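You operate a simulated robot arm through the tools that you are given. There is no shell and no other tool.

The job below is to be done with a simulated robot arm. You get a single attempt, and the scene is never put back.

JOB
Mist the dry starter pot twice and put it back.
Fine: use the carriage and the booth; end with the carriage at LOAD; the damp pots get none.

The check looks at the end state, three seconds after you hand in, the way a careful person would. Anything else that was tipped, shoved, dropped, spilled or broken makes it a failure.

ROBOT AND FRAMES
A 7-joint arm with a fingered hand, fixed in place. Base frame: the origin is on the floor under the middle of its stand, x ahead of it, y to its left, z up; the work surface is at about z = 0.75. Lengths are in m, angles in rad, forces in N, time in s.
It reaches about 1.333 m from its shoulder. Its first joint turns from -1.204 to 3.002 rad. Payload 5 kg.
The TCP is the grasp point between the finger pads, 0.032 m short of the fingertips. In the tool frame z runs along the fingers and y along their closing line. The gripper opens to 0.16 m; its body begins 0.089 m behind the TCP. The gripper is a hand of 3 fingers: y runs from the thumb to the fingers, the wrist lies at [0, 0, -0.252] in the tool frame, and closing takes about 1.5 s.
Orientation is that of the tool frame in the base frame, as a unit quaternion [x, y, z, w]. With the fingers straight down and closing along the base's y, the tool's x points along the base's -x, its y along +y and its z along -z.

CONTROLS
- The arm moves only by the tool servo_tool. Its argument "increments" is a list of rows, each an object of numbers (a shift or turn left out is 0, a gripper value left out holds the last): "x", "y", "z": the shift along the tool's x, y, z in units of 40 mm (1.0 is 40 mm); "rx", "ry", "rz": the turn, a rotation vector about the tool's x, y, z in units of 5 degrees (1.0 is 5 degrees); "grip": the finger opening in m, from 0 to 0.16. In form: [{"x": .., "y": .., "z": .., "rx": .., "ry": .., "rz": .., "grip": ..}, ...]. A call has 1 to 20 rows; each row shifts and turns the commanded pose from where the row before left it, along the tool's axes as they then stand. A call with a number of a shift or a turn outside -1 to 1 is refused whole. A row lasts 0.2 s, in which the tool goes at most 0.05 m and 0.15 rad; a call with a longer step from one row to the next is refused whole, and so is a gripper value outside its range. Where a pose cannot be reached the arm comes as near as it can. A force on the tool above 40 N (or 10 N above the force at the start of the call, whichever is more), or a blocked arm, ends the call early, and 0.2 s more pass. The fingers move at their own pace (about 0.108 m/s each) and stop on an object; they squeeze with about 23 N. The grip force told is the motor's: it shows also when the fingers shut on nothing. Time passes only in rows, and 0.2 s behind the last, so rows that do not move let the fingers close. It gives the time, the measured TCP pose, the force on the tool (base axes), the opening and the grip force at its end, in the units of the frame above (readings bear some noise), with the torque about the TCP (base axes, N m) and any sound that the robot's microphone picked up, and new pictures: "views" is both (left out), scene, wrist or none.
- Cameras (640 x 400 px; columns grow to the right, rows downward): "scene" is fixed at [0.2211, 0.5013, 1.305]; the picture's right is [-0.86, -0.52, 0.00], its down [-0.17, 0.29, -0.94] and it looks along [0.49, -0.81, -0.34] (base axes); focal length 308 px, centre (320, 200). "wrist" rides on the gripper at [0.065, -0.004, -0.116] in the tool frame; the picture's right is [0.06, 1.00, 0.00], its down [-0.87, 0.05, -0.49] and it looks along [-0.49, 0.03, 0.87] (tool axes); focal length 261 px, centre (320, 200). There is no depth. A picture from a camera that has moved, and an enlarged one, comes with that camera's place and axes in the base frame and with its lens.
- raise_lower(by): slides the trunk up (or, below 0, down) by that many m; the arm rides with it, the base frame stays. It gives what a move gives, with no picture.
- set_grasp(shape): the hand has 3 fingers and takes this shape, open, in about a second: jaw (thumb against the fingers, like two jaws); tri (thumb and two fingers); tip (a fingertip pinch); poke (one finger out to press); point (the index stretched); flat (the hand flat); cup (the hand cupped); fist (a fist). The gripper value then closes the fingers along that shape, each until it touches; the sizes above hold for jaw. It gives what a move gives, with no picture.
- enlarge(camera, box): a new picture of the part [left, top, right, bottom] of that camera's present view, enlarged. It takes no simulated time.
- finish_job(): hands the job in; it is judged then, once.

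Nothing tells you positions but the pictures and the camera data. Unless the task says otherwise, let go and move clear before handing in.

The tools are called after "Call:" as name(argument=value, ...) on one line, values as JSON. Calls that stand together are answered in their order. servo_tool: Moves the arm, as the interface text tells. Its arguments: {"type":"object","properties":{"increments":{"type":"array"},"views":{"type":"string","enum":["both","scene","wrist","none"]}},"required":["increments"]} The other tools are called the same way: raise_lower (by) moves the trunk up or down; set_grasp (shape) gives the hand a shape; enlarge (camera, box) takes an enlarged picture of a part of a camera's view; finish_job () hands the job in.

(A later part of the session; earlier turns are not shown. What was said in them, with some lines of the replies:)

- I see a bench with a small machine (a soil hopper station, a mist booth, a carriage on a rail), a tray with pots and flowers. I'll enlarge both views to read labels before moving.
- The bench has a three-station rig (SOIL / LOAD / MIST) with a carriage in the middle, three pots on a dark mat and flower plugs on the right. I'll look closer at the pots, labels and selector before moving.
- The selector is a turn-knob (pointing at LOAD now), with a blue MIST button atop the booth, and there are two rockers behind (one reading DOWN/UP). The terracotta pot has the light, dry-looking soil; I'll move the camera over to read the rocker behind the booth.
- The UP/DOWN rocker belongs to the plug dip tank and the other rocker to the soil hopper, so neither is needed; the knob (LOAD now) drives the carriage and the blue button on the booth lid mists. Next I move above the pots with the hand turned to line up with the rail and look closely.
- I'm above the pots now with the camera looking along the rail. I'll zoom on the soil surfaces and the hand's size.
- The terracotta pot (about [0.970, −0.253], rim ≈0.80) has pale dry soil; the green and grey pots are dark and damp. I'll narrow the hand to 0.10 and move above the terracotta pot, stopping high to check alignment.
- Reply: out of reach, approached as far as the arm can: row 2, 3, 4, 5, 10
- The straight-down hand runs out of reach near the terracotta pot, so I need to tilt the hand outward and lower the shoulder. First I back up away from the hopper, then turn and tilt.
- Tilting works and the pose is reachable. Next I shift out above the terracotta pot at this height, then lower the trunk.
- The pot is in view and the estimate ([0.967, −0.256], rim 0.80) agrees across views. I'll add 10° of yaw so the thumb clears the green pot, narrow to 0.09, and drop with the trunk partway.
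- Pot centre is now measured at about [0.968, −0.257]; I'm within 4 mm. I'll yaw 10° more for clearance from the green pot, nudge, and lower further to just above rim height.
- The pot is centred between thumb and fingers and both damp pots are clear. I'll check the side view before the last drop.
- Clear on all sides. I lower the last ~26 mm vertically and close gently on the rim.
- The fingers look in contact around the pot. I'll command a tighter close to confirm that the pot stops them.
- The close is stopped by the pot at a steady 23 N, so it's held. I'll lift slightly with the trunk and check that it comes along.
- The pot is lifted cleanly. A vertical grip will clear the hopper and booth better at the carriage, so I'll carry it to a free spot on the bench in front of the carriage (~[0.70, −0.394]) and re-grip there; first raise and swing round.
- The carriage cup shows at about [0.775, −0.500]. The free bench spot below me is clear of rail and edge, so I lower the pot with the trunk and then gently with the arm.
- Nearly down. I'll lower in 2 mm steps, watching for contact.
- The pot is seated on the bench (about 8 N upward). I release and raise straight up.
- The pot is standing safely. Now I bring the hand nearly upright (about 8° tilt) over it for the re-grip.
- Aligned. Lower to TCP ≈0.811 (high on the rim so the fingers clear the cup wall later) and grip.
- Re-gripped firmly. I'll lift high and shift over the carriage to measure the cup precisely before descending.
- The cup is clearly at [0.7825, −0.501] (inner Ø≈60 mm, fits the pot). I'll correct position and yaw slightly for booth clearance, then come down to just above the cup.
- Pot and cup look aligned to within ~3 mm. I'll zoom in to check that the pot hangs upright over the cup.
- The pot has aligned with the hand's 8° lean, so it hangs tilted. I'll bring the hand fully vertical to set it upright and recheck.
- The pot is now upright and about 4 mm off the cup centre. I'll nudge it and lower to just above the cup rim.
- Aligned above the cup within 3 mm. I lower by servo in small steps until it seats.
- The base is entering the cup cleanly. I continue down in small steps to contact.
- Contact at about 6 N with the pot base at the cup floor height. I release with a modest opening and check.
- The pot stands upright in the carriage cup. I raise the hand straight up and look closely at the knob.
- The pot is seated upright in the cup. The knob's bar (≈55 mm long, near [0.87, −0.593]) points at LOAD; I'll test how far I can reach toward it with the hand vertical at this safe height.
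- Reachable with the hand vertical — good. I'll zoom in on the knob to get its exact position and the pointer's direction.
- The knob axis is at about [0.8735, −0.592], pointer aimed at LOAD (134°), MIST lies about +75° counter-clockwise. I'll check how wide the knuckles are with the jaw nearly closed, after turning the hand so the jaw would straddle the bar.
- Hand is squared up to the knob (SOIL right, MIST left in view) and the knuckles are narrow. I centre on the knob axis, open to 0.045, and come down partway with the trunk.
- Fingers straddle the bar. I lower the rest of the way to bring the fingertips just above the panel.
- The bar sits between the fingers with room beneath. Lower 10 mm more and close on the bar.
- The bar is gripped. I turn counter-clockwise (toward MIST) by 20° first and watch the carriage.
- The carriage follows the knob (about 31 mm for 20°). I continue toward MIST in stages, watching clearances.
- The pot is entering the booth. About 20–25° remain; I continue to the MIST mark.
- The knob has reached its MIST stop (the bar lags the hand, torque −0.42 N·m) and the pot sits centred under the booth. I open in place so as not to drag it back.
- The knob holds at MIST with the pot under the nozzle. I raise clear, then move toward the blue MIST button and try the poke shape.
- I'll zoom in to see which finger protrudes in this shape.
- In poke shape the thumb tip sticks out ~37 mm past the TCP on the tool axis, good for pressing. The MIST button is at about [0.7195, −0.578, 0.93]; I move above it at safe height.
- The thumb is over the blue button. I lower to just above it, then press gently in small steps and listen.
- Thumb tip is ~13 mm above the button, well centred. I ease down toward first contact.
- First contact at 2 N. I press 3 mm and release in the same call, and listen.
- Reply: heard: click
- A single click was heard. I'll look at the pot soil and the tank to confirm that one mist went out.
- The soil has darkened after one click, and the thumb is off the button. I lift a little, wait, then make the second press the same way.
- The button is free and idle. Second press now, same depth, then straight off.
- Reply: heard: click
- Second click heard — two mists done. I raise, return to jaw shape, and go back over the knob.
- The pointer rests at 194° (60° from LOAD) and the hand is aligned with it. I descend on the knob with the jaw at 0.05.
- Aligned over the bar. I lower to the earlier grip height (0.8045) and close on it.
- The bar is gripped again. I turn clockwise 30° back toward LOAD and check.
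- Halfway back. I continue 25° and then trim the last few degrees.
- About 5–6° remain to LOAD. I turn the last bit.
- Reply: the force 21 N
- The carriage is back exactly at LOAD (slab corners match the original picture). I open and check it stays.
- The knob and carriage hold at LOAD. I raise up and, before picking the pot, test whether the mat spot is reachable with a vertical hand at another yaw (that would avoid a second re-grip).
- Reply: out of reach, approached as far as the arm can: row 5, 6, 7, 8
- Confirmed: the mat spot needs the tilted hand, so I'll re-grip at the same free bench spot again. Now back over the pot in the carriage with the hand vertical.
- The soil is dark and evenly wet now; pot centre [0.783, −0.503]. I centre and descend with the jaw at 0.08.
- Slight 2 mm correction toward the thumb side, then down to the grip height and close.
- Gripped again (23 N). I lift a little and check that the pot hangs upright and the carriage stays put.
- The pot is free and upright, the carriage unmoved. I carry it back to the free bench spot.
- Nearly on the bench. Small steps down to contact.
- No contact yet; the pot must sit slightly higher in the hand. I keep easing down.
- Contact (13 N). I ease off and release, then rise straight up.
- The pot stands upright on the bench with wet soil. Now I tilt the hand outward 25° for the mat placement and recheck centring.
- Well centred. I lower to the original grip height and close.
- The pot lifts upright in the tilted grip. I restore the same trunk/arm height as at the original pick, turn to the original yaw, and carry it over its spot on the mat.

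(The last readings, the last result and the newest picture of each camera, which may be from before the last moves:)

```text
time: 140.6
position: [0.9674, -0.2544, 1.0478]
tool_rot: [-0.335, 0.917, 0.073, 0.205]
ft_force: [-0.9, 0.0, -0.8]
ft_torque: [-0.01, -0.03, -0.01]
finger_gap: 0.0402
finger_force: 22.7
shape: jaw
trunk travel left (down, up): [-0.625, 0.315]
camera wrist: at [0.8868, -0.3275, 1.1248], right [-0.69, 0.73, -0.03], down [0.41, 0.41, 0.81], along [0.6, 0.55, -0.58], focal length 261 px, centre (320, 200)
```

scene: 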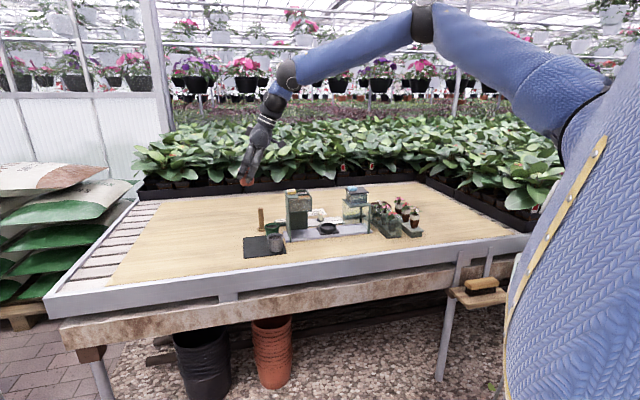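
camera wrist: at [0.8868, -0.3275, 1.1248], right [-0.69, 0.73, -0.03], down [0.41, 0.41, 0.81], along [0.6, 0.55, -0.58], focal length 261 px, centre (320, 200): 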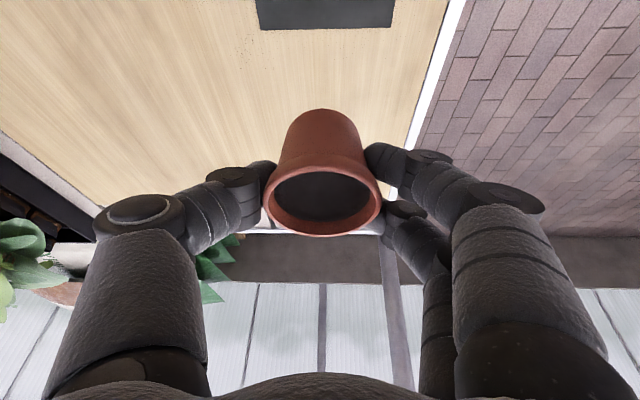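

The pot sits in the hand exactly as at the original pick. A 2 mm correction, then down with the trunk to just above the mat.

Call:
servo_tool(increments=[{"y": -0.06}, {}], views="none")

Call:
raise_lower(by=-0.2)

Call:
servo_tool(increments=[{}])

Call:
enlarge(camera="scene", box=[225, 190, 305, 265])

```text
time: 141.2
position: [0.9706, -0.2568, 1.0457]
tool_rot: [-0.333, 0.918, 0.074, 0.204]
ft_force: [-0.2, -0.9, -0.2]
ft_torque: [0.01, -0.01, -0.01]
finger_gap: 0.0405
finger_force: 22.7
shape: jaw
trunk travel left (down, up): [-0.625, 0.315]
```

```text
time: 143.4
position: [0.9705, -0.2572, 0.846]
tool_rot: [-0.334, 0.917, 0.074, 0.204]
ft_force: [0.1, -0.2, 0.2]
ft_torque: [0.03, -0.02, -0.02]
finger_gap: 0.0406
finger_force: 22.7
shape: jaw
trunk travel left (down, up): [-0.425, 0.515]
```

```text
time: 143.8
position: [0.9704, -0.2573, 0.8459]
tool_rot: [-0.334, 0.917, 0.075, 0.205]
ft_force: [0.2, 0.0, -1.1]
ft_torque: [-0.02, 0.01, 0.04]
finger_gap: 0.0404
finger_force: 22.7
shape: jaw
trunk travel left (down, up): [-0.425, 0.515]
camera wrist: at [0.8894, -0.3303, 0.923], right [-0.68, 0.73, -0.03], down [0.41, 0.41, 0.81], along [0.6, 0.55, -0.58], focal length 261 px, centre (320, 200)
```

scene: 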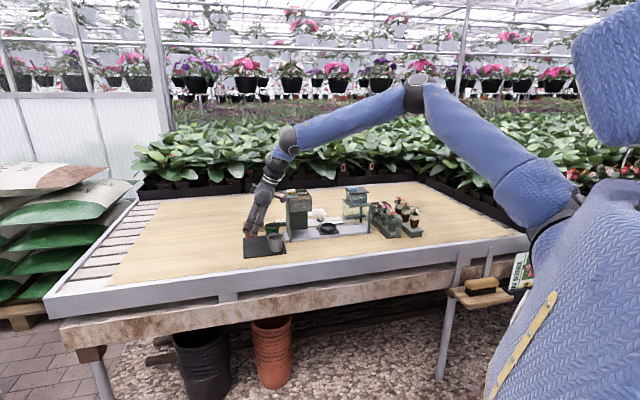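
wrist: 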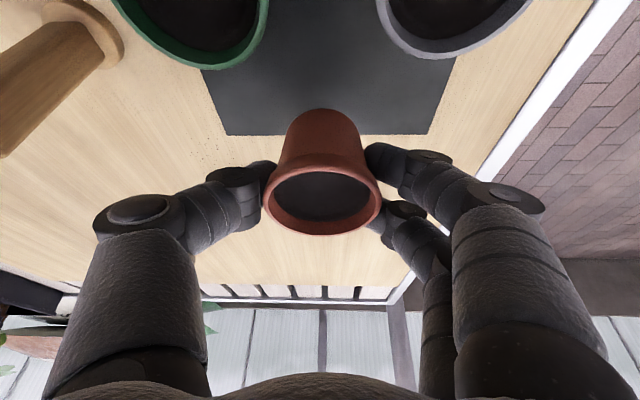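

```text
5.33 times, centred on (265, 228) of scene
camera zoom: at [0.2211, 0.5013, 1.305], right [-0.86, -0.52, 0.0], down [-0.17, 0.29, -0.94], along [0.49, -0.81, -0.34], focal length 1643 px, centre (613, 53)
```

zoom: 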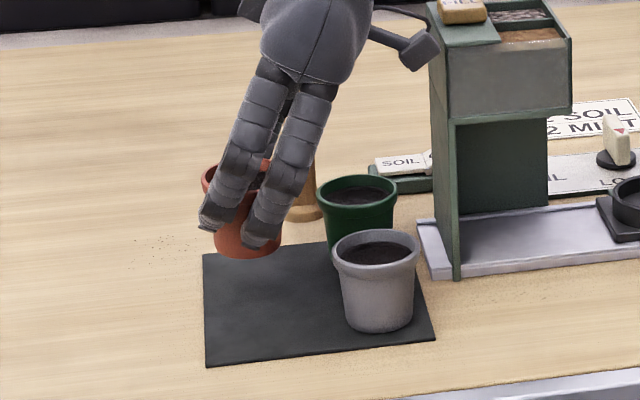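

Alignment matches the original pick within 2 mm; damp pots are clear. I lower toward the mat in small vertical steps.

Call:
servo_tool(increments=[{"x": 0.12, "y": 0.037, "z": 0.2175}, {"x": 0.1, "z": 0.2175}, {"x": 0.1, "z": 0.2175}, {"x": 0.08, "z": 0.17}, {}], views="wrist")

Call:
enlarge(camera="scene", box=[225, 190, 305, 265])

```text
time: 145.0
position: [0.969, -0.2576, 0.8094]
tool_rot: [-0.334, 0.917, 0.074, 0.204]
ft_force: [-0.9, -1.2, -0.3]
ft_torque: [-0.01, -0.02, 0.02]
finger_gap: 0.0405
finger_force: 23.4
shape: jaw
trunk travel left (down, up): [-0.425, 0.515]
camera wrist: at [0.888, -0.3292, 0.8859], right [-0.68, 0.73, -0.03], down [0.41, 0.41, 0.81], along [0.6, 0.55, -0.58], focal length 261 px, centre (320, 200)
```

wrist: 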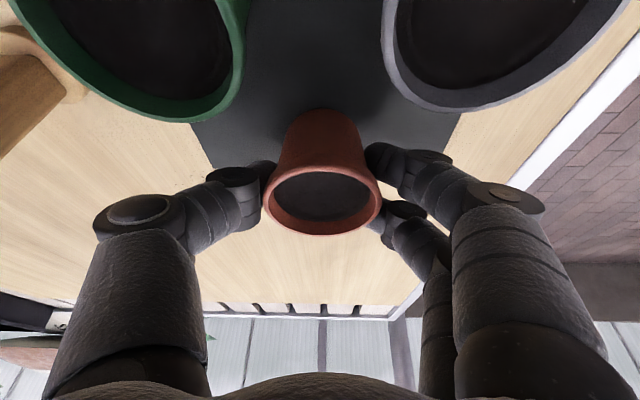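

```text
5.33 times, centred on (265, 228) of scene
camera zoom: at [0.2211, 0.5013, 1.305], right [-0.86, -0.52, 0.0], down [-0.17, 0.29, -0.94], along [0.49, -0.81, -0.34], focal length 1643 px, centre (613, 53)
```

zoom: 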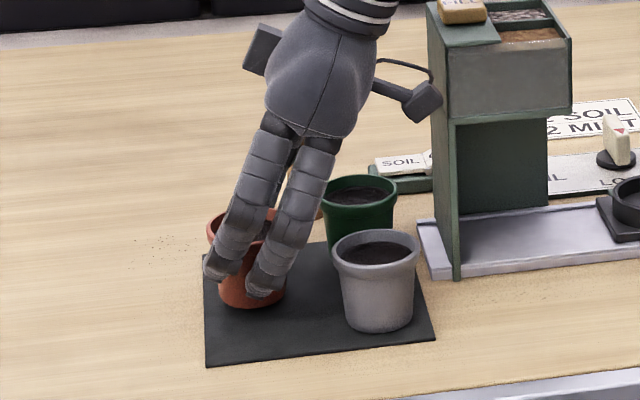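

Just above the mat. Final small steps to contact.

Call:
servo_tool(increments=[{"x": 0.0212, "z": 0.045}, {"x": 0.0212, "z": 0.045}, {}], views="none")

Call:
servo_tool(increments=[{"x": 0.0106, "z": 0.0225}, {"x": 0.0106, "z": 0.0225}, {}], views="none")

```text
time: 145.8
position: [0.9692, -0.2566, 0.8041]
tool_rot: [-0.334, 0.917, 0.074, 0.204]
ft_force: [0.4, 0.2, -0.2]
ft_torque: [0.01, 0.01, 0.0]
finger_gap: 0.0404
finger_force: 22.6
shape: jaw
trunk travel left (down, up): [-0.425, 0.515]
```

```text
time: 146.6
position: [0.9688, -0.2568, 0.8032]
tool_rot: [-0.333, 0.917, 0.074, 0.205]
ft_force: [1.8, 0.0, 5.9]
ft_torque: [0.04, 0.01, -0.01]
finger_gap: 0.0404
finger_force: 22.7
shape: jaw
trunk travel left (down, up): [-0.425, 0.515]
```

The pot is on the mat (6 N). I release and rise straight up with the trunk.

Call:
servo_tool(increments=[{"x": -0.01, "z": -0.02}, {"grip": 0.055}, {"grip": 0.09}, {}, {}, {}], views="wrist")

Call:
raise_lower(by=0.15)

Call:
servo_tool(increments=[{}])

Call:
enlarge(camera="scene", box=[225, 190, 305, 265])

```text
time: 148.0
position: [0.9681, -0.257, 0.8048]
tool_rot: [-0.335, 0.917, 0.074, 0.205]
ft_force: [-0.6, -0.3, 0.9]
ft_torque: [-0.03, -0.01, 0.02]
finger_gap: 0.0889
finger_force: 0.0
shape: jaw
trunk travel left (down, up): [-0.425, 0.515]
camera wrist: at [0.8882, -0.3293, 0.8811], right [-0.68, 0.73, -0.03], down [0.41, 0.41, 0.81], along [0.6, 0.55, -0.58], focal length 261 px, centre (320, 200)
```

wrist: 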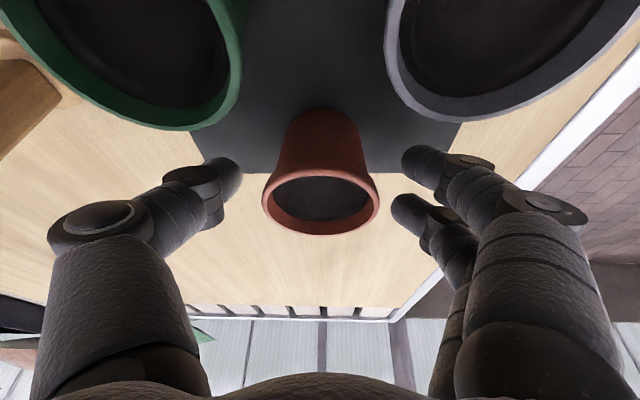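

```text
time: 149.7
position: [0.9679, -0.2579, 0.9544]
tool_rot: [-0.334, 0.917, 0.075, 0.205]
ft_force: [0.4, 0.6, -0.3]
ft_torque: [-0.01, 0.0, -0.04]
finger_gap: 0.0891
finger_force: 0.0
shape: jaw
trunk travel left (down, up): [-0.575, 0.365]
```

```text
time: 150.1
position: [0.9692, -0.2579, 0.9543]
tool_rot: [-0.334, 0.917, 0.074, 0.204]
ft_force: [-0.5, -0.2, 0.6]
ft_torque: [0.02, -0.03, 0.01]
finger_gap: 0.0893
finger_force: 0.0
shape: jaw
trunk travel left (down, up): [-0.575, 0.365]
camera wrist: at [0.8883, -0.3293, 1.031], right [-0.68, 0.73, -0.03], down [0.41, 0.41, 0.81], along [0.6, 0.55, -0.58], focal length 261 px, centre (320, 200)
```

scene: 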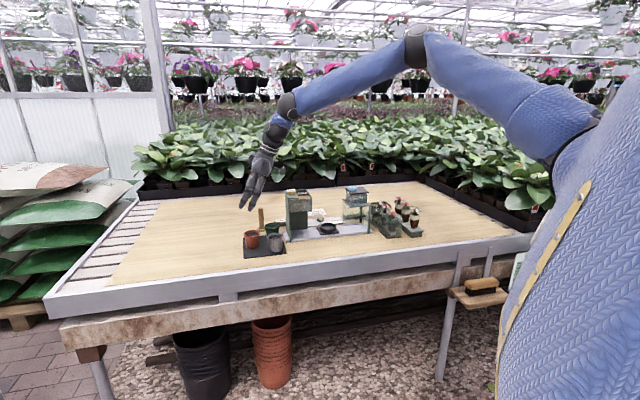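
wrist: 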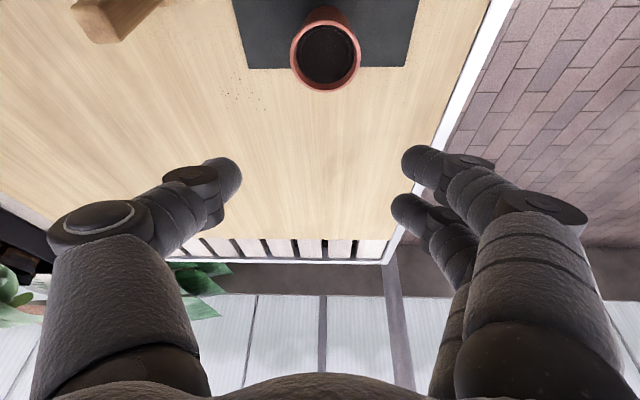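

```text
5.33 times, centred on (265, 228) of scene
camera zoom: at [0.2211, 0.5013, 1.305], right [-0.86, -0.52, 0.0], down [-0.17, 0.29, -0.94], along [0.49, -0.81, -0.34], focal length 1643 px, centre (613, 53)
```

zoom: 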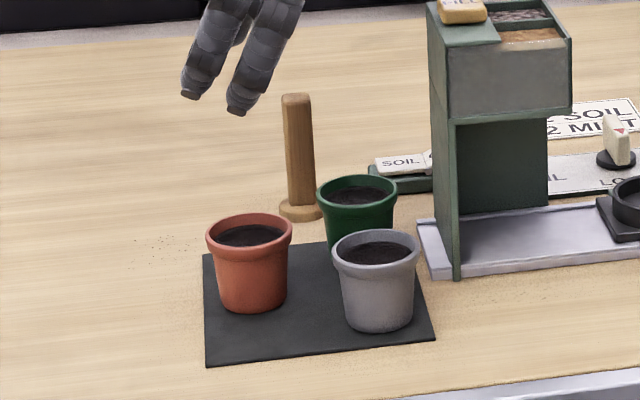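

The terracotta pot is back in its place, upright, with the damp pots undisturbed. I move well clear and do a final check of everything.

Call:
raise_lower(by=0.15)

Call:
servo_tool(increments=[{"z": -0.5}, {"z": -0.5}, {"z": -0.5}, {}])

Call:
enlarge(camera="scene", box=[230, 170, 440, 270])

Call:
enlarge(camera="scene", box=[280, 180, 380, 250])

Call:
enlarge(camera="scene", box=[236, 200, 300, 260])

```text
time: 151.9
position: [0.9696, -0.2572, 1.1031]
tool_rot: [-0.333, 0.917, 0.074, 0.204]
ft_force: [0.0, 0.1, 0.3]
ft_torque: [0.03, -0.02, -0.01]
finger_gap: 0.0893
finger_force: 0.0
shape: jaw
trunk travel left (down, up): [-0.725, 0.215]
```

```text
time: 152.9
position: [0.9509, -0.2722, 1.1577]
tool_rot: [-0.334, 0.917, 0.074, 0.203]
ft_force: [0.2, -1.3, 0.0]
ft_torque: [0.06, 0.01, 0.01]
finger_gap: 0.0894
finger_force: 0.1
shape: jaw
trunk travel left (down, up): [-0.725, 0.215]
camera wrist: at [0.8696, -0.3458, 1.2349], right [-0.69, 0.73, -0.03], down [0.41, 0.41, 0.81], along [0.6, 0.55, -0.58], focal length 261 px, centre (320, 200)
```

scene: 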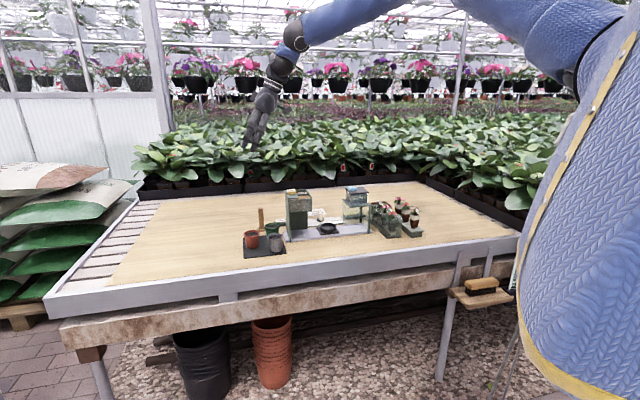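
wrist: 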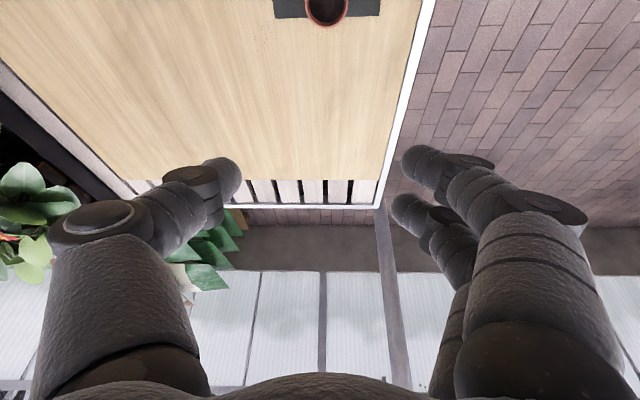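

```text
3.05 times, centred on (335, 220) of scene
camera zoom: at [0.2211, 0.5013, 1.305], right [-0.86, -0.52, 0.0], down [-0.17, 0.29, -0.94], along [0.49, -0.81, -0.34], focal length 939 px, centre (274, 139)
```

zoom: 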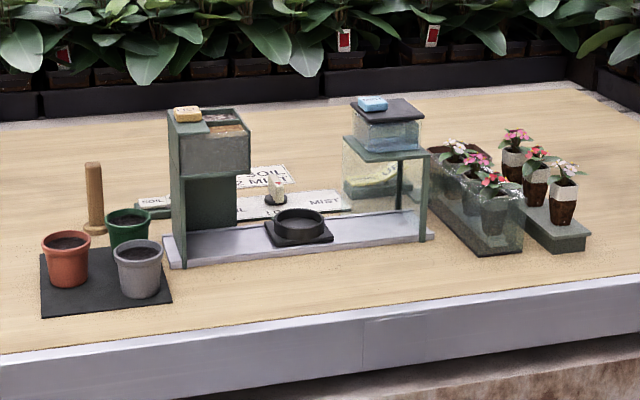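

```text
5.71 times, centred on (330, 215) of scene
camera zoom: at [0.2211, 0.5013, 1.305], right [-0.86, -0.52, 0.0], down [-0.17, 0.29, -0.94], along [0.49, -0.81, -0.34], focal length 1760 px, centre (263, 114)
```

zoom: 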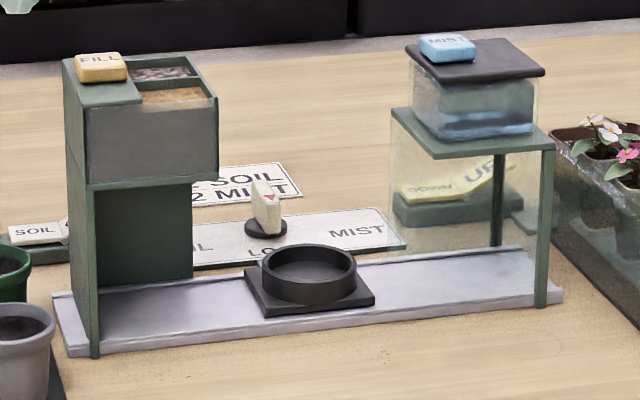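

```text
6.67 times, centred on (268, 230) of scene
camera zoom: at [0.2211, 0.5013, 1.305], right [-0.86, -0.52, 0.0], down [-0.17, 0.29, -0.94], along [0.49, -0.81, -0.34], focal length 2054 px, centre (667, 0)
```

zoom: 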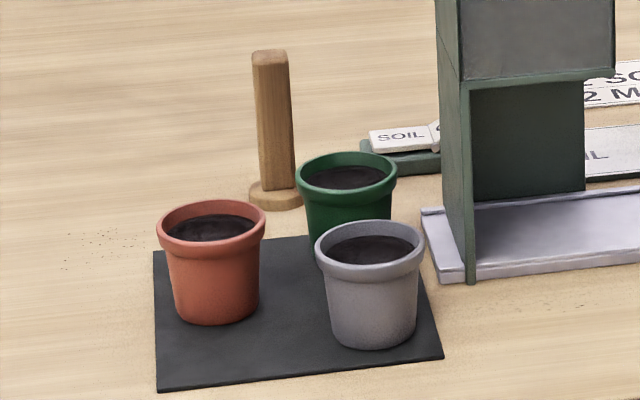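

The terracotta pot has had its two mists (two clicks heard, soil now dark) and is back upright on its place on the mat. The carriage and knob are at LOAD, the damp pots and everything else look as at the start, and the hand is clear. I'm handing in.

Call:
finish_job()

```text
The job is handed in.
```

The terracotta pot was the dry one. It has been misted twice in the booth and is back upright in its place on the mat.

- **Misting:** I pressed the MIST button twice. Each press gave one click, and the pot's pale soil turned dark like the others.
- **Carriage:** it is back at LOAD with the knob pointing there. In the last picture its position matches the first one.
- **Damp pots:** the green and grey pots were not moved or misted.
- **Everything else:** I saw nothing tipped, spilled or shifted in the last pictures, and the hand is clear of the bench.

I set the pot down on the open bench in front of the rail on the way there and on the way back, to change my grip. Both times it stood upright. The order card reads "2 SOIL 2 MIST", but your job asked only for mist, so I added no soil.
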